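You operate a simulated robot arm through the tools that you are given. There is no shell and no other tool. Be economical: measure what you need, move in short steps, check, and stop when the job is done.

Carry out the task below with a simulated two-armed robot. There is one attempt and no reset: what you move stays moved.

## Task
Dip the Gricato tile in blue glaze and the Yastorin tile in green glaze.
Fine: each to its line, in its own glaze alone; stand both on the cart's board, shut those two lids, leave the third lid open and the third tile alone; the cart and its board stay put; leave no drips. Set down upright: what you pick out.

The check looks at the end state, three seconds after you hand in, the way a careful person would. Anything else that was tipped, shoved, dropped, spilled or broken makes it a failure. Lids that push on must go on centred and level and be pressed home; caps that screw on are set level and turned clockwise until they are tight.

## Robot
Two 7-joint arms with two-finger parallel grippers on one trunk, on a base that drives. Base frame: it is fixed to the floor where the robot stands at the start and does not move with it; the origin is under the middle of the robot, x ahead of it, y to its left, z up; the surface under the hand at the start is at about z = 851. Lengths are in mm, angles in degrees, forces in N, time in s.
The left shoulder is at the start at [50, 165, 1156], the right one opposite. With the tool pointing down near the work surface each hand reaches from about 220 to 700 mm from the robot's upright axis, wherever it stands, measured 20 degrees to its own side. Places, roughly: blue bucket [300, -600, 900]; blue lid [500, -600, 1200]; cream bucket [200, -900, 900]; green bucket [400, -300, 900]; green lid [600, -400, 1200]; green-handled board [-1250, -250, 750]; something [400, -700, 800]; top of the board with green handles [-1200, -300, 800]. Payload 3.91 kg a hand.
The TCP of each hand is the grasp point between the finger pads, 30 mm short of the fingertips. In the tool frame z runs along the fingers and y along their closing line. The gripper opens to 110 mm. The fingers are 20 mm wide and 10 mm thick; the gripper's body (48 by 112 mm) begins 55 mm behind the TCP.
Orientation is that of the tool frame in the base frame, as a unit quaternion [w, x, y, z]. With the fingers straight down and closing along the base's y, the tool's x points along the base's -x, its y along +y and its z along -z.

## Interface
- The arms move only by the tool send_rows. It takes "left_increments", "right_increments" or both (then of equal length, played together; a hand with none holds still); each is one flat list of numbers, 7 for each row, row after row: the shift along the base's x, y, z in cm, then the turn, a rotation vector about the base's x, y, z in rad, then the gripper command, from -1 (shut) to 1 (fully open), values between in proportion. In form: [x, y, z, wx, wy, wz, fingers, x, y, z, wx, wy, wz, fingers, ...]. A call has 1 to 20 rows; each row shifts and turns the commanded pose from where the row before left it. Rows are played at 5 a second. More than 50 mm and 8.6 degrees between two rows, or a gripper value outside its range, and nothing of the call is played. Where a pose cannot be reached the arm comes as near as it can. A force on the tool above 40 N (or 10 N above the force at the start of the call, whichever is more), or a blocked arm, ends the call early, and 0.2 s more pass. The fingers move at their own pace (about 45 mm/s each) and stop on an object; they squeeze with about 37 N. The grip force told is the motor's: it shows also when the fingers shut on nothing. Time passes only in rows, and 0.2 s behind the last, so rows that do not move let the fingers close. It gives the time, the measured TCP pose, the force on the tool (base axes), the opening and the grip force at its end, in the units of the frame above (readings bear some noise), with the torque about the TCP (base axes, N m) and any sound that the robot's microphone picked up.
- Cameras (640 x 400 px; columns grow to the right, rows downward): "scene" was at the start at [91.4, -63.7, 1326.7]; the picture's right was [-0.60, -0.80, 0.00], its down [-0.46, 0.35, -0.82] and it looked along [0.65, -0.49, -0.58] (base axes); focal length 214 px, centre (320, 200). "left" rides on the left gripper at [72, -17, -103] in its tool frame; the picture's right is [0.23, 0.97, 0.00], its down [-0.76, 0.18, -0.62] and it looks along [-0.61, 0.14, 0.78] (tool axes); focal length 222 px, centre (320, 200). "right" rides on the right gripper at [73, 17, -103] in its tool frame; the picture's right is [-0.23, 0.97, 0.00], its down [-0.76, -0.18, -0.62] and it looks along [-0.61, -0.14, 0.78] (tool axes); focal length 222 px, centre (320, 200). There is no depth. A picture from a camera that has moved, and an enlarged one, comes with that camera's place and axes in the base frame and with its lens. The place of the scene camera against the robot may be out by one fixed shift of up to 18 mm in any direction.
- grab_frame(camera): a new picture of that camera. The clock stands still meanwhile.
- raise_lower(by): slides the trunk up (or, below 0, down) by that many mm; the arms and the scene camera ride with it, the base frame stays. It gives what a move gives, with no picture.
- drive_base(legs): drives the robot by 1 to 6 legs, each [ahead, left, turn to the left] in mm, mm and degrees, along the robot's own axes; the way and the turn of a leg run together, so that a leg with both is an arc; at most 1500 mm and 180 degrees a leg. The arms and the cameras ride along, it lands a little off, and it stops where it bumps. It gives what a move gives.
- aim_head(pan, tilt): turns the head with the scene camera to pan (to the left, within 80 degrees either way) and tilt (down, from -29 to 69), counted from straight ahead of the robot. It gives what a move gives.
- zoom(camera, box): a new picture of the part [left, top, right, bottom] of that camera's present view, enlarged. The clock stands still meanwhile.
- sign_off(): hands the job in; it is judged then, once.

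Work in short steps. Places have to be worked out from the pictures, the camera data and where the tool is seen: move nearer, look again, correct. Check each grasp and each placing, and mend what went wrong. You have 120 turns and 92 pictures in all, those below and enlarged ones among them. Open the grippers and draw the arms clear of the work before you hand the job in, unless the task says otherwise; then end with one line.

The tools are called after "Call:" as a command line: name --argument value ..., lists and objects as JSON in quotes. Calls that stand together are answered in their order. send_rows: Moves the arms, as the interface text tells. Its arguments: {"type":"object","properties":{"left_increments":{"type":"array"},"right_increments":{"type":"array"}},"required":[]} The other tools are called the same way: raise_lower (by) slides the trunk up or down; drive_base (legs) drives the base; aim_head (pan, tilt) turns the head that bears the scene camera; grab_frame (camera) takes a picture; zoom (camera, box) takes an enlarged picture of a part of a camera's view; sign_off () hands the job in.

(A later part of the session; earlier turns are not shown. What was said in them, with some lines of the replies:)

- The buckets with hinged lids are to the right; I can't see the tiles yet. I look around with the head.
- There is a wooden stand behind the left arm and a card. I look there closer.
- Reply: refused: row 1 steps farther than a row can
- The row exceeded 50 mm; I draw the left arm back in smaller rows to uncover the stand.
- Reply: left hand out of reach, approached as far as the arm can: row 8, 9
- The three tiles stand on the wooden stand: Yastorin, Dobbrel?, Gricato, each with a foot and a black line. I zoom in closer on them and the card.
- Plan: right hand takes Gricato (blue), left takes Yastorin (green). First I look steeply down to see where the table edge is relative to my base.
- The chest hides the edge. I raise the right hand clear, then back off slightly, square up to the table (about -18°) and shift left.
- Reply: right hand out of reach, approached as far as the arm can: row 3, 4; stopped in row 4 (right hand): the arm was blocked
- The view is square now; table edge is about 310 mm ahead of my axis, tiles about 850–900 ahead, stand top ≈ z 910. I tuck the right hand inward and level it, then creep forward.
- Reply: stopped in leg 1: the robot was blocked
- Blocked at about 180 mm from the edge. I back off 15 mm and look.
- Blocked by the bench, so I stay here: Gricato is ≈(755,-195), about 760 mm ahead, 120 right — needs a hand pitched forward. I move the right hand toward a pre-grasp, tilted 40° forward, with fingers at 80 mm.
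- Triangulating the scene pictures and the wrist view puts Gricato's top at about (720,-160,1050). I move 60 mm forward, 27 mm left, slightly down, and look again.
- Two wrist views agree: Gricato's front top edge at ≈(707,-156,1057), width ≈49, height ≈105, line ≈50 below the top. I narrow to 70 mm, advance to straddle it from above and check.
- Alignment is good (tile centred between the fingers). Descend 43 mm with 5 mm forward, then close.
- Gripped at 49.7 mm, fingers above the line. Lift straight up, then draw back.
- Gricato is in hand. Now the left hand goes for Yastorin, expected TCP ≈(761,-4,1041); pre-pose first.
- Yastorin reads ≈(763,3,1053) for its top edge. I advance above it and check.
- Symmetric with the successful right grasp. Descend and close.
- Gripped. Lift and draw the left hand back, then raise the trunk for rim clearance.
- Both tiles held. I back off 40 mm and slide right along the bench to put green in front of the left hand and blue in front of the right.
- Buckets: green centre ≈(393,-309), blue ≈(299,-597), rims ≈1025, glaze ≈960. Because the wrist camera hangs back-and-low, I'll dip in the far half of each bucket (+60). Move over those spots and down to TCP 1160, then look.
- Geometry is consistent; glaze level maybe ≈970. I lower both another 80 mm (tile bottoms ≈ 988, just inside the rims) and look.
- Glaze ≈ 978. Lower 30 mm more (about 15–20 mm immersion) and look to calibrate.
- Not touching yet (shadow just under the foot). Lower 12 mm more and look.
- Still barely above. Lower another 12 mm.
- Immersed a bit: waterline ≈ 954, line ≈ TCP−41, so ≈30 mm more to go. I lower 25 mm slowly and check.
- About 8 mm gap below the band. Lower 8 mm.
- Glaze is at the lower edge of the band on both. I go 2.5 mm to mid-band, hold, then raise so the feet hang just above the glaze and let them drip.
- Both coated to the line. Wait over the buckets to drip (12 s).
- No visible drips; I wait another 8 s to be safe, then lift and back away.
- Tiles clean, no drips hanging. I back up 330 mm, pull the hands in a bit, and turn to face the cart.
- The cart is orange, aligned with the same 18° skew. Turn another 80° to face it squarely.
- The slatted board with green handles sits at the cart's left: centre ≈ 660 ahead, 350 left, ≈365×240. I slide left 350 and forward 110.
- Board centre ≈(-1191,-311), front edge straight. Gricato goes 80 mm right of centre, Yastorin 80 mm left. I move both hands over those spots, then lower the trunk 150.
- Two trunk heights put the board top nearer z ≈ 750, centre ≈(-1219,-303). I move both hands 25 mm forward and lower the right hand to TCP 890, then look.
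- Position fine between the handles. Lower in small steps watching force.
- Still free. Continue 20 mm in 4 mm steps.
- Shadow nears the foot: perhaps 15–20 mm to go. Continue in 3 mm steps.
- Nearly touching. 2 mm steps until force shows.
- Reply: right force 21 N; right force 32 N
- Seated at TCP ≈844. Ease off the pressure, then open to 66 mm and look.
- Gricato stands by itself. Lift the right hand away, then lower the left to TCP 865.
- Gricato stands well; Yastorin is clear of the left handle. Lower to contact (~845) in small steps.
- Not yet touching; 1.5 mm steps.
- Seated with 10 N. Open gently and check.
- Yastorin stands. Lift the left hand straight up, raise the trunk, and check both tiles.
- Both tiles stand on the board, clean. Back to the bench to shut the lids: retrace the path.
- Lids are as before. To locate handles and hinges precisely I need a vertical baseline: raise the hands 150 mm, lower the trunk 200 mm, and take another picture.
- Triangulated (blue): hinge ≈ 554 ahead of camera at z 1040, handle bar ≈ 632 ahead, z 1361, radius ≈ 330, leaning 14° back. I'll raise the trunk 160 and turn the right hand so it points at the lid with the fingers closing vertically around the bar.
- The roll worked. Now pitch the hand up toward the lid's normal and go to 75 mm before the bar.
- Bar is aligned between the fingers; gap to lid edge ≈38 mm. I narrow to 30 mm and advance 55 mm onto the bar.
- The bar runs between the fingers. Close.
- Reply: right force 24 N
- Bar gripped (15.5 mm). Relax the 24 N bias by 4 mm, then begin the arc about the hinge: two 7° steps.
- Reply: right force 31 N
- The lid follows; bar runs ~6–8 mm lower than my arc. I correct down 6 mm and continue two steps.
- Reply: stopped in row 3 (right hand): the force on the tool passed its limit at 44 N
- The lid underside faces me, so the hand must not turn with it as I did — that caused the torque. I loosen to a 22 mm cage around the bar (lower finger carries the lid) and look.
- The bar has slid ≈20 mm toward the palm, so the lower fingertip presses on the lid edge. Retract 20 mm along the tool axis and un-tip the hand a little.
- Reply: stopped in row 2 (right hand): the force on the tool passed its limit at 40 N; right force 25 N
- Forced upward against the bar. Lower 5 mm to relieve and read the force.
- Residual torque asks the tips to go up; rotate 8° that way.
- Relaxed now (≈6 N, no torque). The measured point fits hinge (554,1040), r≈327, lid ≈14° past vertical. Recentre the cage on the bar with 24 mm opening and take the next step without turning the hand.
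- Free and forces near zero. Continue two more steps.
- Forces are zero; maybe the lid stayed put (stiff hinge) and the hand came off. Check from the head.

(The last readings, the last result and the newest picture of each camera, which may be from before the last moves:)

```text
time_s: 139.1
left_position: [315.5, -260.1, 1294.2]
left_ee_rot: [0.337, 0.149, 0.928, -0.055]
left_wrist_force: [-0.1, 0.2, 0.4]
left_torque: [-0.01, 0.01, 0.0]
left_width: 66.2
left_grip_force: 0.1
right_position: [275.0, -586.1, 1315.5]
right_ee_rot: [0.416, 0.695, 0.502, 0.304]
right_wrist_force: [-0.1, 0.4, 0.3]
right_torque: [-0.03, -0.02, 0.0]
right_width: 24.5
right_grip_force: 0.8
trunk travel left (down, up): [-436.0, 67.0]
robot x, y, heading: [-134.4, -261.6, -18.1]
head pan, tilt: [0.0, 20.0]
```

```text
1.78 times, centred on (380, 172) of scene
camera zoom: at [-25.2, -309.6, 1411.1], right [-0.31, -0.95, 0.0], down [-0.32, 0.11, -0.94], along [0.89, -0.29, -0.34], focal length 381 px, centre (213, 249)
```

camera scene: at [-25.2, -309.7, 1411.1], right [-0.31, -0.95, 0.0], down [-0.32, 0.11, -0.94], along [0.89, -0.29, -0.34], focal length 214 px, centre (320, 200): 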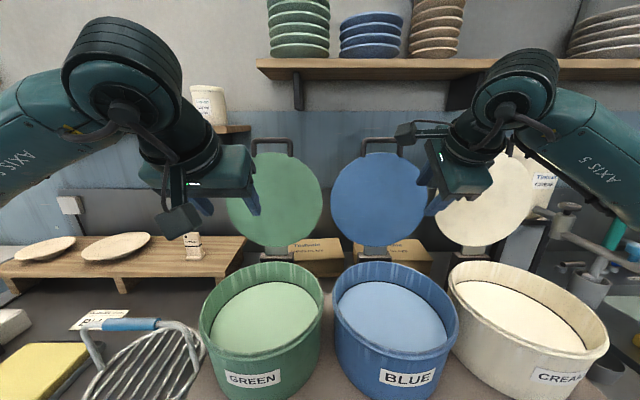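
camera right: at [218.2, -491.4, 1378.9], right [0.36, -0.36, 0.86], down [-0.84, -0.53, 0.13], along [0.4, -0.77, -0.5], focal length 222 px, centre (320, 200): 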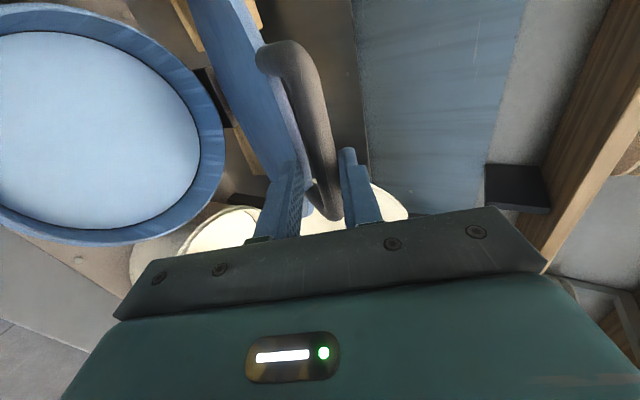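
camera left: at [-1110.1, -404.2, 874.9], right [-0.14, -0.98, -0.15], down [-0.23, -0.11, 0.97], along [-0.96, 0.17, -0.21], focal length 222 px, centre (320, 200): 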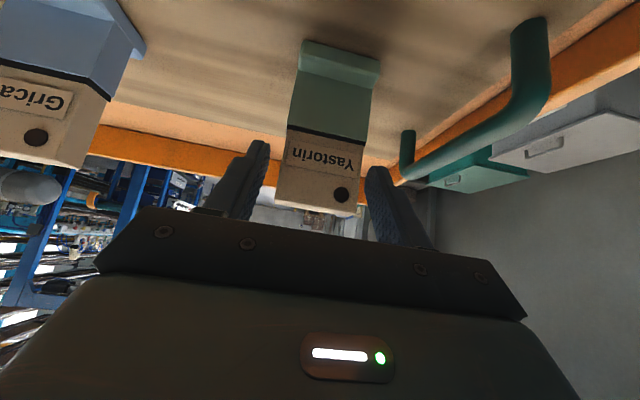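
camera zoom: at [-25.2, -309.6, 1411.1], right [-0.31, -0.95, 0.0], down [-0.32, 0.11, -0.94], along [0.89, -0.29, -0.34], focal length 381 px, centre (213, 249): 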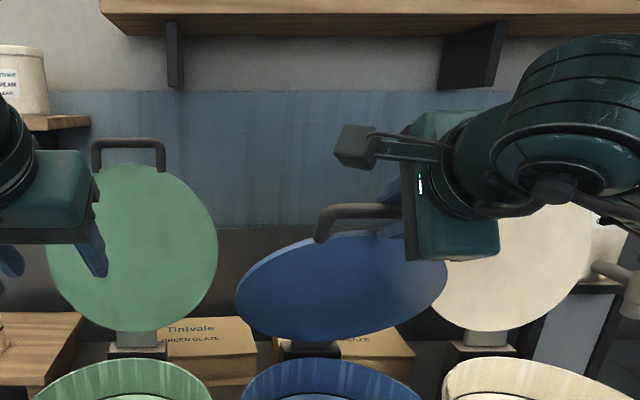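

The lid is following precisely (≈123°). Continue three steps.

Call:
send_rows --right_increments '[-2.82, 0.93, -2.15, 0.0162, 0.0494, 0, -0.56, -2.56, 0.84, -2.47, 0.0162, 0.0494, 0, -0.56, -2.27, 0.75, -2.77, 0.0162, 0.0494, 0, -0.56]'

Call:
send_rows --right_increments '[-1.96, 0.64, -3.03, 0.0162, 0.0494, 0, -0.56, -1.6, 0.52, -3.22, 0.0218, 0.0665, 0, -0.56]'

Call:
zoom --camera "scene" --box '[200, 60, 560, 285]'

```text
time_s: 139.9
left_position: [317.5, -259.6, 1294.3]
left_ee_rot: [0.338, 0.15, 0.928, -0.056]
left_wrist_force: [0.1, 0.3, 0.5]
left_torque: [0.01, -0.03, -0.02]
left_width: 66.0
left_grip_force: 0.1
right_position: [199.9, -561.9, 1242.1]
right_ee_rot: [0.36, 0.726, 0.523, 0.263]
right_wrist_force: [0.5, 0.2, 1.1]
right_torque: [-0.01, -0.02, 0.03]
right_width: 24.1
right_grip_force: 0.0
trunk travel left (down, up): [-436.0, 67.0]
robot x, y, heading: [-132.9, -259.6, -18.2]
head pan, tilt: [0.0, 20.0]
```

```text
time_s: 140.5
left_position: [317.2, -260.6, 1294.8]
left_ee_rot: [0.337, 0.148, 0.928, -0.055]
left_wrist_force: [0.0, -0.3, 0.3]
left_torque: [0.0, 0.01, -0.04]
left_width: 66.4
left_grip_force: 0.0
right_position: [174.8, -550.6, 1186.1]
right_ee_rot: [0.316, 0.747, 0.537, 0.231]
right_wrist_force: [-0.5, -0.4, 0.8]
right_torque: [0.01, 0.0, -0.02]
right_width: 24.5
right_grip_force: 0.0
right hand out of reach, approached as far as the arm can: row 2
trunk travel left (down, up): [-436.0, 67.0]
robot x, y, heading: [-135.0, -262.1, -18.4]
head pan, tilt: [0.0, 20.0]
```

```text
1.78 times, centred on (380, 172) of scene
camera zoom: at [-24.6, -309.6, 1411.0], right [-0.31, -0.95, 0.0], down [-0.33, 0.11, -0.94], along [0.89, -0.29, -0.34], focal length 381 px, centre (213, 249)
```

zoom: 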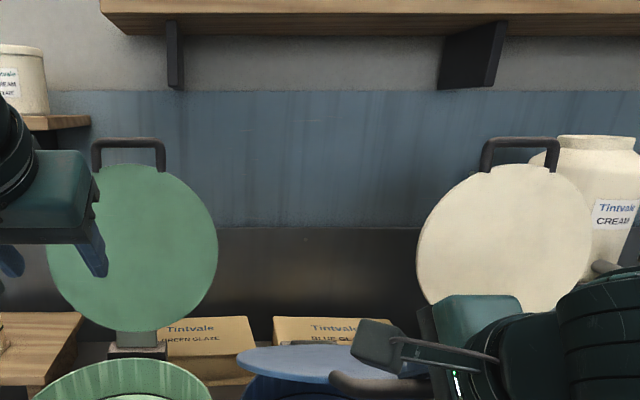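

The lid is ≈150° and the hand carries no load (friction hinge); the arm is at its inner limit. I open wide, then free the hand by backing the base 30 and lifting 30, to press the lid down from above afterward.

Call:
send_rows --right_increments '[0, 0, 0, 0, 0, 0, 0.1, 0, 0, 0, 0, 0, 0, 0.1]'

Call:
drive_base --legs '[[-30, 0, 0]]'

Call:
send_rows --right_increments '[0, 0, 1.5, 0, 0, 0, 0.1, 0, 0, 1.5, 0, 0, 0, 0.1]'

Call:
aim_head --pan -12 --tilt 40

Call:
grab_frame --camera "scene"

```text
time_s: 141.1
left_position: [317.6, -260.7, 1294.3]
left_ee_rot: [0.338, 0.149, 0.928, -0.055]
left_wrist_force: [0.1, 0.3, 0.4]
left_torque: [-0.03, 0.0, -0.03]
left_width: 65.8
left_grip_force: 0.1
right_position: [175.3, -550.6, 1185.9]
right_ee_rot: [0.315, 0.746, 0.538, 0.231]
right_wrist_force: [-0.6, -0.4, -0.4]
right_torque: [-0.03, -0.02, 0.01]
right_width: 60.5
right_grip_force: 0.1
trunk travel left (down, up): [-436.0, 67.0]
robot x, y, heading: [-133.6, -258.8, -18.1]
head pan, tilt: [0.0, 20.0]
```

```text
time_s: 141.9
left_position: [287.0, -250.2, 1295.1]
left_ee_rot: [0.338, 0.15, 0.927, -0.055]
left_wrist_force: [-0.5, 0.0, 0.5]
left_torque: [0.0, -0.03, -0.02]
left_width: 66.0
left_grip_force: 0.1
right_position: [147.4, -539.8, 1186.6]
right_ee_rot: [0.316, 0.746, 0.538, 0.232]
right_wrist_force: [0.4, -0.7, 1.2]
right_torque: [-0.04, 0.01, -0.06]
right_width: 60.3
right_grip_force: 0.0
trunk travel left (down, up): [-436.0, 67.0]
robot x, y, heading: [-161.2, -251.5, -18.3]
head pan, tilt: [0.0, 20.0]
```

```text
time_s: 142.5
left_position: [288.5, -251.1, 1294.0]
left_ee_rot: [0.338, 0.149, 0.928, -0.054]
left_wrist_force: [-0.2, -0.8, 0.4]
left_torque: [0.01, 0.0, 0.0]
left_width: 66.0
left_grip_force: 0.1
right_position: [148.5, -542.0, 1214.9]
right_ee_rot: [0.315, 0.748, 0.537, 0.23]
right_wrist_force: [-0.3, 0.2, 0.1]
right_torque: [0.01, -0.03, 0.02]
right_width: 60.5
right_grip_force: 0.0
trunk travel left (down, up): [-436.0, 67.0]
robot x, y, heading: [-159.9, -246.9, -18.2]
head pan, tilt: [0.0, 20.0]
```

```text
time_s: 143.3
left_position: [288.2, -250.8, 1294.6]
left_ee_rot: [0.337, 0.149, 0.928, -0.056]
left_wrist_force: [0.5, 0.3, 0.9]
left_torque: [0.01, 0.0, -0.01]
left_width: 65.8
left_grip_force: 0.1
right_position: [147.4, -542.0, 1216.6]
right_ee_rot: [0.316, 0.746, 0.539, 0.231]
right_wrist_force: [0.0, 0.5, 0.6]
right_torque: [0.02, 0.0, -0.02]
right_width: 60.3
right_grip_force: 0.0
trunk travel left (down, up): [-436.0, 67.0]
robot x, y, heading: [-161.4, -252.4, -18.4]
head pan, tilt: [-12.0, 40.0]
```

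```text
10 pictures are left
camera scene: at [-68.2, -313.9, 1379.7], right [-0.5, -0.86, 0.0], down [-0.56, 0.32, -0.77], along [0.66, -0.39, -0.64], focal length 214 px, centre (320, 200)
```

scene: 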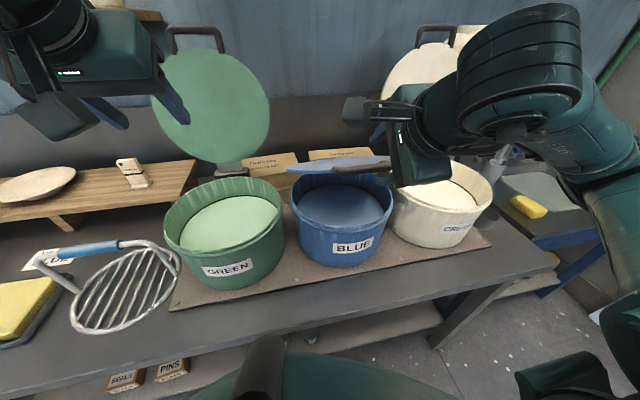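

The lid stays by itself at ≈150°. I lift the right hand over it, turn fingers down, close them, and position above its front part.

Call:
send_rows --right_increments '[0, 0, 3, 0, 0, 0, 0.1, 0, 0, 3, 0, 0, 0, 0.1, 1.8, -0.58, -0.3, 0.039, 0.119, 0, -1, 1.8, -0.58, -0.3, 0.039, 0.119, 0, -1, 1.8, -0.58, -0.3, 0.039, 0.119, 0, -1, 1.8, -0.58, -0.3, 0.039, 0.119, 0, -1]'

Call:
send_rows --right_increments '[0, 0, -2, 0, 0, 0, -1, 0, 0, -2, 0, 0, 0, -1, 0, 0, -2, 0, 0, 0, -1, 0, 0, -2, 0, 0, 0, -1]'

```text
time_s: 144.8
left_position: [289.3, -251.3, 1294.6]
left_ee_rot: [0.337, 0.149, 0.928, -0.055]
left_wrist_force: [-0.1, 0.1, -0.5]
left_torque: [-0.02, 0.01, 0.03]
left_width: 65.8
left_grip_force: 0.1
right_position: [220.3, -564.4, 1263.6]
right_ee_rot: [0.121, 0.802, 0.578, 0.088]
right_wrist_force: [-0.5, -0.3, -0.5]
right_torque: [0.0, 0.06, -0.05]
right_width: 0.0
right_grip_force: 27.1
trunk travel left (down, up): [-436.0, 67.0]
robot x, y, heading: [-162.0, -250.0, -18.2]
head pan, tilt: [-12.0, 40.0]
```

```text
time_s: 145.8
left_position: [288.7, -250.5, 1294.4]
left_ee_rot: [0.337, 0.149, 0.928, -0.055]
left_wrist_force: [-0.1, -0.1, 0.8]
left_torque: [0.01, -0.02, -0.02]
left_width: 66.0
left_grip_force: 0.1
right_position: [219.4, -565.0, 1183.6]
right_ee_rot: [0.122, 0.802, 0.578, 0.09]
right_wrist_force: [-0.8, -0.1, -0.1]
right_torque: [-0.02, 0.01, 0.01]
right_width: 0.0
right_grip_force: 37.0
trunk travel left (down, up): [-436.0, 67.0]
robot x, y, heading: [-160.4, -252.5, -18.1]
head pan, tilt: [-12.0, 40.0]
```

Keep lowering until contact moves the lid.

Call:
send_rows --right_increments '[0, 0, -2, 0, 0, 0, -1, 0, 0, -2, 0, 0, 0, -1, 0, 0, -1.5, 0, 0, 0, -1]'

Call:
send_rows --right_increments '[0, 0, -1, 0, 0, 0, -1, 0, 0, -1, 0, 0, 0, -1]'

Call:
grab_frame --camera "scene"

```text
time_s: 146.6
left_position: [289.6, -251.6, 1294.5]
left_ee_rot: [0.338, 0.148, 0.928, -0.055]
left_wrist_force: [0.0, -0.1, 0.5]
left_torque: [-0.02, 0.0, 0.02]
left_width: 66.0
left_grip_force: 0.1
right_position: [219.9, -563.3, 1128.8]
right_ee_rot: [0.122, 0.802, 0.578, 0.09]
right_wrist_force: [0.3, -0.2, 0.1]
right_torque: [-0.02, -0.01, 0.03]
right_width: 0.0
right_grip_force: 36.8
trunk travel left (down, up): [-436.0, 67.0]
robot x, y, heading: [-161.0, -249.0, -17.8]
head pan, tilt: [-12.0, 40.0]
```

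```text
time_s: 147.2
left_position: [288.1, -250.3, 1293.8]
left_ee_rot: [0.337, 0.149, 0.928, -0.055]
left_wrist_force: [0.8, -1.3, 0.2]
left_torque: [0.02, -0.01, -0.01]
left_width: 65.9
left_grip_force: 0.1
right_position: [219.7, -564.8, 1108.4]
right_ee_rot: [0.121, 0.802, 0.578, 0.089]
right_wrist_force: [-0.2, 1.4, 0.2]
right_torque: [0.01, 0.0, -0.01]
right_width: 0.0
right_grip_force: 36.8
trunk travel left (down, up): [-436.0, 67.0]
robot x, y, heading: [-161.2, -252.8, -18.3]
head pan, tilt: [-12.0, 40.0]
```

```text
9 pictures are left
camera scene: at [-68.3, -314.0, 1379.7], right [-0.5, -0.86, 0.0], down [-0.56, 0.32, -0.77], along [0.66, -0.39, -0.64], focal length 214 px, centre (320, 200)
```

scene: 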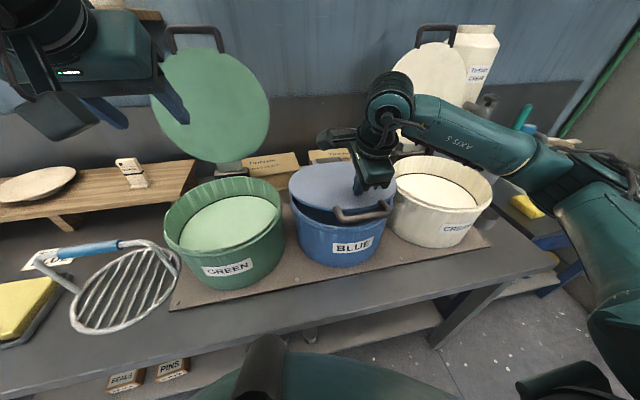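

Nearly shut; keep pressing down until firm.

Call:
send_rows --right_increments '[0, 0, -1, 0, 0, 0, -1, 0, 0, -0.7, 0, 0, 0, -1]'

Call:
send_rows --right_increments '[0, 0, -0.5, 0, 0, 0, -1, 0, 0, -0.5, 0, 0, 0, -1, 0, 0, -0.4, 0, 0, 0, -1, 0, 0, -0.4, 0, 0, 0, -1]'

```text
time_s: 147.8
left_position: [288.1, -250.8, 1295.6]
left_ee_rot: [0.337, 0.149, 0.928, -0.054]
left_wrist_force: [0.4, -0.7, -0.6]
left_torque: [0.0, 0.06, -0.01]
left_width: 66.0
left_grip_force: 0.0
right_position: [219.2, -563.2, 1092.5]
right_ee_rot: [0.122, 0.803, 0.577, 0.09]
right_wrist_force: [0.1, 0.0, 0.3]
right_torque: [-0.01, -0.01, -0.02]
right_width: 0.1
right_grip_force: 37.1
trunk travel left (down, up): [-436.0, 67.0]
robot x, y, heading: [-160.5, -250.7, -18.1]
head pan, tilt: [-12.0, 40.0]
```

```text
time_s: 148.8
left_position: [288.1, -250.9, 1294.5]
left_ee_rot: [0.338, 0.148, 0.928, -0.055]
left_wrist_force: [0.1, -0.7, -1.0]
left_torque: [0.01, -0.01, -0.03]
left_width: 66.0
left_grip_force: 0.0
right_position: [220.5, -564.2, 1074.7]
right_ee_rot: [0.122, 0.802, 0.578, 0.09]
right_wrist_force: [0.2, 0.0, 0.3]
right_torque: [0.0, -0.02, 0.0]
right_width: 0.0
right_grip_force: 37.4
trunk travel left (down, up): [-436.0, 67.0]
robot x, y, heading: [-158.3, -251.2, -18.2]
head pan, tilt: [-12.0, 40.0]
```

Still no contact; continue carefully.

Call:
send_rows --right_increments '[0, 0, -0.4, 0, 0, 0, -1, 0, 0, -0.4, 0, 0, 0, -1, 0, 0, -0.4, 0, 0, 0, -1, 0, 0, -0.4, 0, 0, 0, -1, 0, 0, -0.4, 0, 0, 0, -1, 0, 0, -0.4, 0, 0, 0, -1]'

```text
time_s: 149.9
left_position: [285.0, -250.1, 1294.8]
left_ee_rot: [0.339, 0.15, 0.927, -0.055]
left_wrist_force: [0.1, 0.4, 0.4]
left_torque: [0.0, 0.0, -0.01]
left_width: 65.9
left_grip_force: 0.1
right_position: [218.9, -564.8, 1066.6]
right_ee_rot: [0.129, 0.801, 0.577, 0.098]
right_wrist_force: [-11.1, 3.1, 18.1]
right_torque: [0.02, 0.37, -0.02]
right_width: 0.0
right_grip_force: 37.4
trunk travel left (down, up): [-436.0, 67.0]
robot x, y, heading: [-159.9, -252.2, -18.5]
head pan, tilt: [-12.0, 40.0]
stopped in row 5 (right hand): the force on the tool passed its limit at 44 N (the readings are from after the stop); the commanded pose is now the measured one
```

Firm contact at tip z ≈1038 (rim level), pressed with >40 N. Check by zoom.

Call:
send_rows --right_increments '[0, 0, 4, 0, 0, 0, -1, 0, 0, 4, 0, 0, 0, -1, 0, 0, 4, 0, 0, 0, -1, -2, -3, 3, 0, 0, 0, -1]'

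Call:
zoom --camera "scene" --box '[240, 120, 440, 280]'

```text
time_s: 150.9
left_position: [287.5, -252.4, 1294.2]
left_ee_rot: [0.338, 0.149, 0.928, -0.055]
left_wrist_force: [-0.5, -0.7, 0.1]
left_torque: [0.01, -0.03, 0.01]
left_width: 66.2
left_grip_force: 0.1
right_position: [200.5, -595.6, 1213.4]
right_ee_rot: [0.127, 0.801, 0.577, 0.096]
right_wrist_force: [-0.2, 0.1, 0.6]
right_torque: [0.01, -0.02, 0.0]
right_width: 0.1
right_grip_force: 37.3
trunk travel left (down, up): [-436.0, 67.0]
robot x, y, heading: [-159.7, -249.8, -18.5]
head pan, tilt: [-12.0, 40.0]
```

```text
2.50 times, centred on (340, 200) of scene
camera zoom: at [-69.4, -314.9, 1379.7], right [-0.5, -0.86, 0.0], down [-0.55, 0.32, -0.77], along [0.66, -0.39, -0.64], focal length 536 px, centre (270, 200)
```

zoom: 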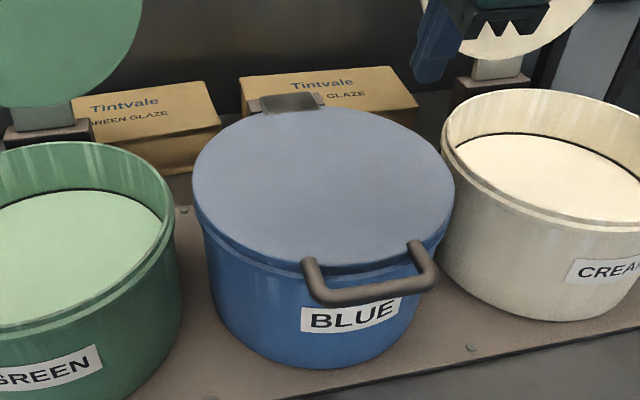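

Blue lid is shut and level. Now the green lid with the left hand, mirrored: roll -90°, pitch up, and go to the pre-grasp before the green bar (≈(607,-375,1358)).

Call:
send_rows --left_increments '[0, 0, 0, -0.0874, 0.0284, 0.1095, 0, 0, 0, 0, -0.0874, 0.0284, 0.1095, 0, 0, 0, 0, -0.0874, 0.0284, 0.1095, 0, 0, 0, 0, -0.0874, 0.0284, 0.1095, 0, 0, 0, 0, -0.0874, 0.0284, 0.1095, 0, 0, 0, 0, -0.0874, 0.0284, 0.1095, 0, 0, 0, 0, -0.0874, 0.0284, 0.1095, 0, 0, 0, 0, -0.0874, 0.0284, 0.1095, 0, 0, 0, 0, -0.0874, 0.0284, 0.1095, 0, 0, 0, 0, -0.0874, 0.0284, 0.1095, 0, 0, 0, 0, -0.0874, 0.0284, 0.1095, 0]'

Call:
send_rows --left_increments '[3.66, -1.45, 1.16, -0.0388, -0.1195, 0, -0.455, 3.66, -1.45, 1.16, -0.0388, -0.1195, 0, -0.455, 3.66, -1.45, 1.16, -0.0388, -0.1195, 0, -0.455, 3.66, -1.45, 1.16, -0.0388, -0.1195, 0, -0.455, 3.66, -1.45, 1.16, -0.0388, -0.1195, 0, -0.455, 3.66, -1.45, 1.16, 0, 0, 0, -0.455, 3.66, -1.45, 1.16, 0, 0, 0, -0.455]'

Call:
grab_frame --camera "left"

```text
time_s: 153.3
left_position: [288.9, -251.1, 1295.7]
left_ee_rot: [0.202, -0.553, 0.759, -0.279]
left_wrist_force: [-0.6, 0.0, 0.0]
left_torque: [-0.02, -0.01, -0.04]
left_width: 54.9
left_grip_force: 0.0
right_position: [201.1, -595.4, 1212.4]
right_ee_rot: [0.128, 0.802, 0.576, 0.095]
right_wrist_force: [-0.3, -0.2, 0.4]
right_torque: [0.0, -0.02, -0.01]
right_width: 0.0
right_grip_force: 36.8
trunk travel left (down, up): [-436.0, 67.0]
robot x, y, heading: [-163.1, -247.8, -18.2]
head pan, tilt: [-12.0, 40.0]
```

```text
time_s: 154.9
left_position: [545.5, -354.6, 1374.5]
left_ee_rot: [0.363, -0.461, 0.638, -0.499]
left_wrist_force: [0.2, -0.2, -0.8]
left_torque: [0.02, -0.01, 0.0]
left_width: 30.1
left_grip_force: 0.1
right_position: [202.1, -595.1, 1213.1]
right_ee_rot: [0.127, 0.802, 0.576, 0.096]
right_wrist_force: [-0.7, -0.4, 0.3]
right_torque: [-0.01, 0.02, -0.01]
right_width: 0.0
right_grip_force: 37.1
trunk travel left (down, up): [-436.0, 67.0]
robot x, y, heading: [-159.9, -248.2, -18.7]
head pan, tilt: [-12.0, 40.0]
```

```text
7 pictures are left
camera left: at [431.5, -394.6, 1413.9], right [-0.29, -0.14, -0.95], down [-0.38, 0.93, -0.02], along [0.88, 0.35, -0.32], focal length 222 px, centre (320, 200)
```

left: 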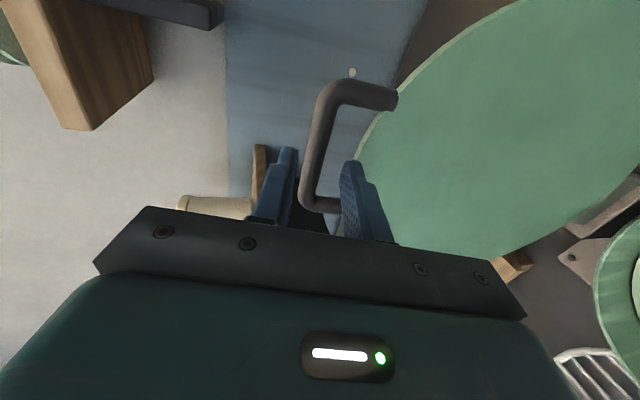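

Bar is between the finger lines, computed z ≈1360. Advance 56 mm and close.

Call:
send_rows --left_increments '[1.34, -0.45, -0.33, 0, 0, 0, -0.455, 1.34, -0.45, -0.33, 0, 0, 0, -0.455, 1.34, -0.45, -0.33, 0, 0, 0, -0.455, 1.34, -0.45, -0.33, 0, 0, 0, -0.455]'

Call:
send_rows --left_increments '[0, 0, 0, 0, 0, 0, -1, 0, 0, 0, 0, 0, 0, -1]'

```text
time_s: 155.9
left_position: [598.6, -371.2, 1363.4]
left_ee_rot: [0.363, -0.463, 0.637, -0.499]
left_wrist_force: [-0.7, -0.1, -0.3]
left_torque: [-0.04, 0.02, 0.0]
left_width: 30.0
left_grip_force: 0.1
right_position: [202.4, -594.9, 1212.7]
right_ee_rot: [0.128, 0.802, 0.576, 0.095]
right_wrist_force: [0.4, 0.3, -0.1]
right_torque: [-0.01, 0.01, 0.02]
right_width: 0.0
right_grip_force: 37.0
trunk travel left (down, up): [-436.0, 67.0]
robot x, y, heading: [-161.9, -251.6, -18.2]
head pan, tilt: [-12.0, 40.0]
```

```text
time_s: 156.5
left_position: [599.0, -370.1, 1362.2]
left_ee_rot: [0.364, -0.461, 0.637, -0.498]
left_wrist_force: [-0.7, 1.6, -1.1]
left_torque: [0.33, -0.11, -0.13]
left_width: 15.4
left_grip_force: 40.3
right_position: [202.6, -595.7, 1213.9]
right_ee_rot: [0.128, 0.802, 0.576, 0.094]
right_wrist_force: [0.0, 0.2, 0.5]
right_torque: [-0.01, 0.0, -0.01]
right_width: 0.0
right_grip_force: 37.1
trunk travel left (down, up): [-436.0, 67.0]
robot x, y, heading: [-157.4, -251.0, -18.1]
head pan, tilt: [-12.0, 40.0]
```

Gripped cleanly (no stress). Pull along the arc with fixed hand orientation: two steps, check, two more.

Call:
send_rows --left_increments '[-3.43, 1.12, 0.58, 0, 0, 0, -1, -3.47, 1.13, 0.18, 0, 0, 0, -1]'

Call:
send_rows --left_increments '[-3.47, 1.13, -0.23, 0, 0, 0, -1]'

```text
time_s: 157.1
left_position: [531.4, -349.2, 1364.6]
left_ee_rot: [0.361, -0.463, 0.64, -0.496]
left_wrist_force: [0.9, 1.8, -13.9]
left_torque: [0.48, -0.19, -0.28]
left_width: 15.3
left_grip_force: 44.4
right_position: [203.8, -595.2, 1211.9]
right_ee_rot: [0.127, 0.802, 0.575, 0.096]
right_wrist_force: [1.2, 0.7, 0.6]
right_torque: [-0.02, 0.02, -0.03]
right_width: 0.0
right_grip_force: 37.1
trunk travel left (down, up): [-436.0, 67.0]
robot x, y, heading: [-163.7, -251.7, -18.2]
head pan, tilt: [-12.0, 40.0]
```

```text
time_s: 157.5
left_position: [499.0, -338.5, 1360.2]
left_ee_rot: [0.361, -0.464, 0.639, -0.495]
left_wrist_force: [2.4, 1.3, -23.3]
left_torque: [0.45, 0.11, -0.31]
left_width: 15.6
left_grip_force: 44.8
right_position: [203.6, -596.2, 1212.3]
right_ee_rot: [0.126, 0.802, 0.577, 0.094]
right_wrist_force: [-0.5, 0.8, 0.4]
right_torque: [0.01, 0.01, -0.01]
right_width: 0.1
right_grip_force: 36.5
trunk travel left (down, up): [-436.0, 67.0]
robot x, y, heading: [-158.5, -251.4, -18.3]
head pan, tilt: [-12.0, 40.0]
```

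Correct 5 mm down and take the next step, then loosen to the cage.

Call:
send_rows --left_increments '[0, 0, -0.5, 0, 0, 0, -1, -3.42, 1.11, -0.64, 0, 0, 0, -1]'

Call:
send_rows --left_increments '[0, 0, 0, 0, 0, 0, -0.56, 0, 0, 0, 0, 0, 0, -0.56]'

```text
time_s: 158.1
left_position: [463.5, -326.4, 1351.6]
left_ee_rot: [0.363, -0.461, 0.639, -0.497]
left_wrist_force: [4.6, 0.3, -17.5]
left_torque: [0.61, -0.14, -0.27]
left_width: 15.6
left_grip_force: 45.5
right_position: [204.8, -595.7, 1212.9]
right_ee_rot: [0.127, 0.802, 0.576, 0.094]
right_wrist_force: [-0.6, 0.3, 0.1]
right_torque: [0.05, 0.01, 0.01]
right_width: 0.2
right_grip_force: 36.6
trunk travel left (down, up): [-436.0, 67.0]
robot x, y, heading: [-162.0, -251.7, -18.2]
head pan, tilt: [-12.0, 40.0]
```

```text
time_s: 158.7
left_position: [459.2, -326.4, 1357.3]
left_ee_rot: [0.363, -0.46, 0.637, -0.501]
left_wrist_force: [0.6, 0.7, -1.5]
left_torque: [0.03, -0.04, -0.07]
left_width: 25.1
left_grip_force: 0.3
right_position: [201.5, -596.1, 1213.9]
right_ee_rot: [0.128, 0.803, 0.575, 0.095]
right_wrist_force: [-0.4, -0.4, 0.7]
right_torque: [-0.02, 0.01, 0.0]
right_width: 0.1
right_grip_force: 37.2
trunk travel left (down, up): [-436.0, 67.0]
robot x, y, heading: [-161.8, -249.0, -18.5]
head pan, tilt: [-12.0, 40.0]
```

Caged and unloaded. Continue the arc with gradual tipping.

Call:
send_rows --left_increments '[-3.36, 1.09, -1.28, 0.0218, 0.0665, 0, -0.56, -3.23, 1.05, -1.37, 0.0218, 0.0665, 0, -0.56]'

Call:
send_rows --left_increments '[-3.05, 0.99, -1.77, 0.0218, 0.0665, 0, -0.56, -2.82, 0.92, -2.12, 0.0218, 0.0665, 0, -0.56]'

Call:
grab_frame --camera "scene"

```text
time_s: 159.3
left_position: [394.8, -303.2, 1330.6]
left_ee_rot: [0.331, -0.485, 0.671, -0.453]
left_wrist_force: [0.1, -0.2, 0.2]
left_torque: [-0.02, 0.04, 0.01]
left_width: 24.7
left_grip_force: 0.8
right_position: [201.7, -595.8, 1212.6]
right_ee_rot: [0.128, 0.802, 0.576, 0.095]
right_wrist_force: [-0.5, -1.0, -0.5]
right_torque: [-0.01, 0.0, 0.01]
right_width: 0.0
right_grip_force: 36.9
trunk travel left (down, up): [-436.0, 67.0]
robot x, y, heading: [-160.3, -251.6, -18.4]
head pan, tilt: [-12.0, 40.0]
```

```text
time_s: 159.9
left_position: [334.6, -283.4, 1290.3]
left_ee_rot: [0.295, -0.508, 0.701, -0.405]
left_wrist_force: [0.9, -0.2, -1.1]
left_torque: [0.03, 0.0, 0.0]
left_width: 24.5
left_grip_force: 0.1
right_position: [203.0, -595.9, 1214.5]
right_ee_rot: [0.128, 0.803, 0.575, 0.096]
right_wrist_force: [0.0, 0.8, -0.4]
right_torque: [0.02, -0.03, -0.04]
right_width: 0.0
right_grip_force: 36.7
trunk travel left (down, up): [-436.0, 67.0]
robot x, y, heading: [-163.5, -252.5, -18.4]
head pan, tilt: [-12.0, 40.0]
```

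```text
6 pictures are left
camera scene: at [-68.4, -314.0, 1379.7], right [-0.5, -0.86, 0.0], down [-0.56, 0.32, -0.77], along [0.66, -0.39, -0.64], focal length 214 px, centre (320, 200)
```

scene: 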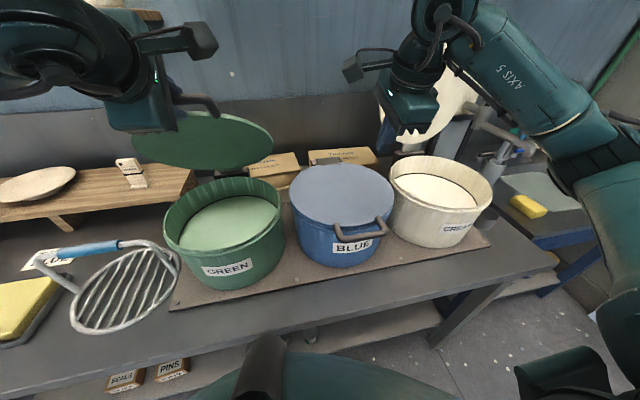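

The green lid follows. Continue the remaining three steps.

Call:
send_rows --left_increments '[-2.58, 0.84, -2.45, 0.0218, 0.0665, 0, -0.56, -2.28, 0.74, -2.74, 0.0218, 0.0665, 0, -0.56, -1.95, 0.63, -3.01, 0.0218, 0.0665, 0, -0.56]'

```text
time_s: 160.7
left_position: [266.4, -263.6, 1208.2]
left_ee_rot: [0.241, -0.536, 0.74, -0.329]
left_wrist_force: [0.4, -0.2, 0.0]
left_torque: [-0.01, -0.03, 0.01]
left_width: 24.0
left_grip_force: 0.0
right_position: [202.3, -595.1, 1212.9]
right_ee_rot: [0.128, 0.801, 0.577, 0.095]
right_wrist_force: [0.9, -0.6, 0.0]
right_torque: [-0.02, 0.0, 0.01]
right_width: 0.2
right_grip_force: 36.8
trunk travel left (down, up): [-436.0, 67.0]
robot x, y, heading: [-164.0, -250.0, -18.3]
head pan, tilt: [-12.0, 40.0]
```

Open, withdraw along the tool axis, lift, turn fingers down, close, and move above the lid front.

Call:
send_rows --left_increments '[0, 0, 0, 0, 0, 0, 0.1, 0, 0, 0, 0, 0, 0, 0.1, -1.77, 0.58, 1.67, 0, 0, 0, 0.1, -1.77, 0.58, 1.67, 0, 0, 0, 0.1, 0, 0, 3, 0, 0, 0, 0.1, 0, 0, 3, 0, 0, 0, 0.1, 1.98, -0.65, -0.3, 0.039, 0.119, 0, -1, 1.98, -0.65, -0.3, 0.039, 0.119, 0, -1, 1.98, -0.65, -0.3, 0.039, 0.119, 0, -1, 1.98, -0.65, -0.3, 0.039, 0.119, 0, -1]'

Call:
grab_frame --camera "scene"

```text
time_s: 162.9
left_position: [312.2, -277.6, 1289.6]
left_ee_rot: [0.1, -0.578, 0.798, -0.135]
left_wrist_force: [-0.7, -0.1, -0.3]
left_torque: [0.0, -0.04, 0.01]
left_width: 0.0
left_grip_force: 27.6
right_position: [201.1, -594.7, 1211.6]
right_ee_rot: [0.128, 0.802, 0.575, 0.095]
right_wrist_force: [0.2, -0.2, 0.7]
right_torque: [-0.02, -0.02, -0.03]
right_width: 0.0
right_grip_force: 37.2
trunk travel left (down, up): [-436.0, 67.0]
robot x, y, heading: [-161.9, -253.4, -18.4]
head pan, tilt: [-12.0, 40.0]
```

```text
5 pictures are left
camera scene: at [-68.0, -314.4, 1379.6], right [-0.5, -0.86, 0.0], down [-0.56, 0.32, -0.77], along [0.66, -0.39, -0.64], focal length 214 px, centre (320, 200)
```

scene: 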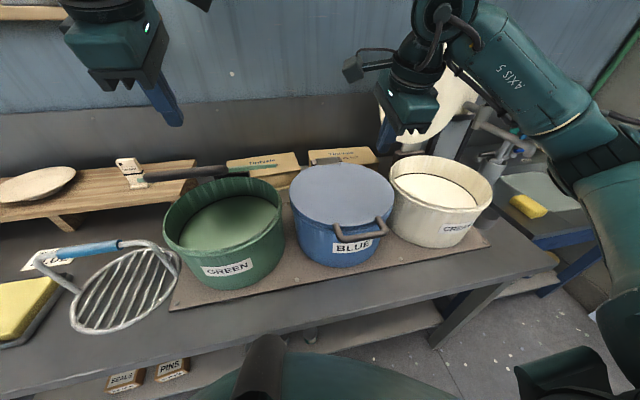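

The lid holds partway down. Press down with closed fingers.

Call:
send_rows --left_increments '[0, 0, -2, 0, 0, 0, -1, 0, 0, -2, 0, 0, 0, -1, 0, 0, -2, 0, 0, 0, -1, 0, 0, -2, 0, 0, 0, -1, 0, 0, -2, 0, 0, 0, -1, 0, 0, -2, 0, 0, 0, -1, 0, 0, -2, 0, 0, 0, -1, 0, 0, -2, 0, 0, 0, -1]'

Call:
send_rows --left_increments '[0, 0, -1.5, 0, 0, 0, -1, 0, 0, -1, 0, 0, 0, -1, 0, 0, -1, 0, 0, 0, -1, 0, 0, -0.7, 0, 0, 0, -1, 0, 0, -0.5, 0, 0, 0, -1, 0, 0, -0.5, 0, 0, 0, -1]'

Call:
send_rows --left_increments '[0, 0, -0.4, 0, 0, 0, -1, 0, 0, -0.4, 0, 0, 0, -1, 0, 0, -0.4, 0, 0, 0, -1, 0, 0, -0.4, 0, 0, 0, -1, 0, 0, -0.4, 0, 0, 0, -1]'

```text
time_s: 164.7
left_position: [311.6, -278.1, 1130.8]
left_ee_rot: [0.1, -0.579, 0.798, -0.137]
left_wrist_force: [-1.2, -0.7, -0.6]
left_torque: [0.02, 0.0, 0.02]
left_width: 0.1
left_grip_force: 37.4
right_position: [201.4, -595.5, 1213.4]
right_ee_rot: [0.128, 0.802, 0.576, 0.095]
right_wrist_force: [0.4, -0.2, -0.4]
right_torque: [-0.02, -0.01, 0.02]
right_width: 0.0
right_grip_force: 36.8
trunk travel left (down, up): [-436.0, 67.0]
robot x, y, heading: [-161.3, -250.7, -18.2]
head pan, tilt: [-12.0, 40.0]
```

```text
time_s: 166.1
left_position: [310.3, -276.5, 1077.7]
left_ee_rot: [0.101, -0.578, 0.798, -0.137]
left_wrist_force: [0.8, 0.5, -0.7]
left_torque: [0.0, 0.0, 0.0]
left_width: 0.1
left_grip_force: 37.2
right_position: [201.8, -595.2, 1213.4]
right_ee_rot: [0.128, 0.802, 0.575, 0.095]
right_wrist_force: [0.6, 0.1, -0.5]
right_torque: [-0.01, 0.0, -0.02]
right_width: 0.0
right_grip_force: 37.1
trunk travel left (down, up): [-436.0, 67.0]
robot x, y, heading: [-158.1, -248.5, -18.1]
head pan, tilt: [-12.0, 40.0]
```

```text
time_s: 167.4
left_position: [310.9, -276.5, 1066.6]
left_ee_rot: [0.104, -0.577, 0.797, -0.146]
left_wrist_force: [-10.2, 6.7, 15.6]
left_torque: [0.18, 0.31, -0.05]
left_width: 0.0
left_grip_force: 36.7
right_position: [198.8, -594.3, 1214.3]
right_ee_rot: [0.129, 0.801, 0.577, 0.095]
right_wrist_force: [0.2, -0.2, -0.2]
right_torque: [0.0, 0.03, 0.03]
right_width: 0.0
right_grip_force: 36.9
trunk travel left (down, up): [-436.0, 67.0]
robot x, y, heading: [-158.5, -249.4, -18.1]
head pan, tilt: [-12.0, 40.0]
stopped in row 5 (left hand): the force on the tool passed its limit at 42 N (the readings are from after the stop); the commanded pose is now the measured one
```

Firm stop at the same height as blue. Lift the hand away, open both, and check.

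Call:
send_rows --left_increments '[0, 0, 4, 0, 0, 0, -1, 0, 0, 4, 0, 0, 0, -1, 0, 0, 4, 0, 0, 0, -1, 0, 2, 4, 0, 0, 0, 0.5, 0, 2, 0, 0, 0, 0, 0.5]' --right_increments '[0, 0, 2, 0, 0, 0, -1, 0, 0, 2, 0, 0, 0, 0.5, 0, 0, 2, 0, 0, 0, 0.5, 0, 0, 0, 0, 0, 0, 0.5, 0, 0, 0, 0, 0, 0, 0.5]'

Call:
drive_base --legs '[[-250, 0, 0]]'

Call:
grab_frame --camera "scene"

```text
time_s: 168.6
left_position: [314.8, -236.8, 1223.1]
left_ee_rot: [0.102, -0.578, 0.797, -0.142]
left_wrist_force: [-0.2, 0.8, -0.5]
left_torque: [0.01, 0.01, 0.0]
left_width: 50.6
left_grip_force: 0.1
right_position: [203.0, -594.9, 1272.4]
right_ee_rot: [0.127, 0.802, 0.576, 0.095]
right_wrist_force: [0.4, -0.4, -0.9]
right_torque: [0.0, 0.0, 0.01]
right_width: 82.5
right_grip_force: 0.1
trunk travel left (down, up): [-436.0, 67.0]
robot x, y, heading: [-159.9, -251.8, -18.0]
head pan, tilt: [-12.0, 40.0]
```

```text
time_s: 170.4
left_position: [78.2, -161.8, 1222.9]
left_ee_rot: [0.102, -0.577, 0.798, -0.144]
left_wrist_force: [-0.9, -0.4, 0.4]
left_torque: [0.0, -0.01, 0.02]
left_width: 82.5
left_grip_force: 0.0
right_position: [-34.3, -518.7, 1272.8]
right_ee_rot: [0.127, 0.803, 0.575, 0.094]
right_wrist_force: [-0.4, 0.4, 0.7]
right_torque: [-0.01, -0.05, 0.02]
right_width: 82.4
right_grip_force: 0.0
trunk travel left (down, up): [-436.0, 67.0]
robot x, y, heading: [-397.3, -172.8, -18.3]
head pan, tilt: [-12.0, 40.0]
```

```text
4 pictures are left
camera scene: at [-304.2, -236.1, 1379.7], right [-0.51, -0.86, 0.0], down [-0.55, 0.32, -0.77], along [0.66, -0.39, -0.64], focal length 214 px, centre (320, 200)
```

scene: 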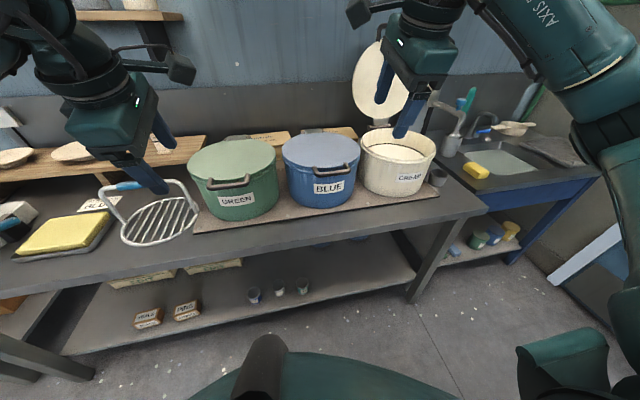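

Call:
zoom --camera "scene" --box '[170, 100, 450, 275]'

```text
2.29 times, centred on (310, 188) of scene
camera zoom: at [-304.2, -236.1, 1379.7], right [-0.51, -0.86, 0.0], down [-0.55, 0.32, -0.77], along [0.66, -0.39, -0.64], focal length 490 px, centre (343, 229)
```

zoom: 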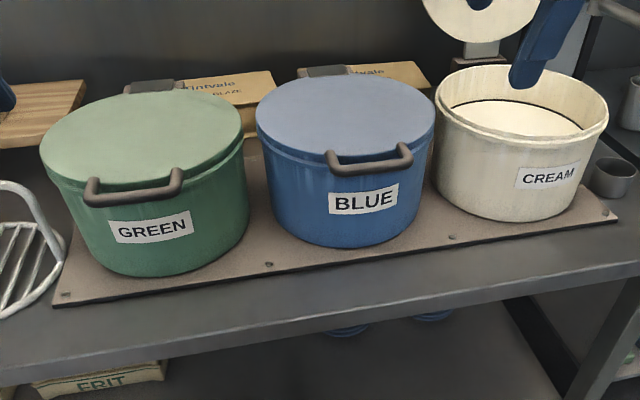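

Both lids are shut and level, the cream lid is open, the third tile was not moved, and the arms are clear. I hand in.

Call:
sign_off

```text
The job is handed in.
```

I dipped Gricato in blue and Yastorin in green, each to its line, and stood both upright on the cart's green-handled board. The blue and green lids are shut, the cream lid is open, Dobbrel was not touched, and I saw no drips.
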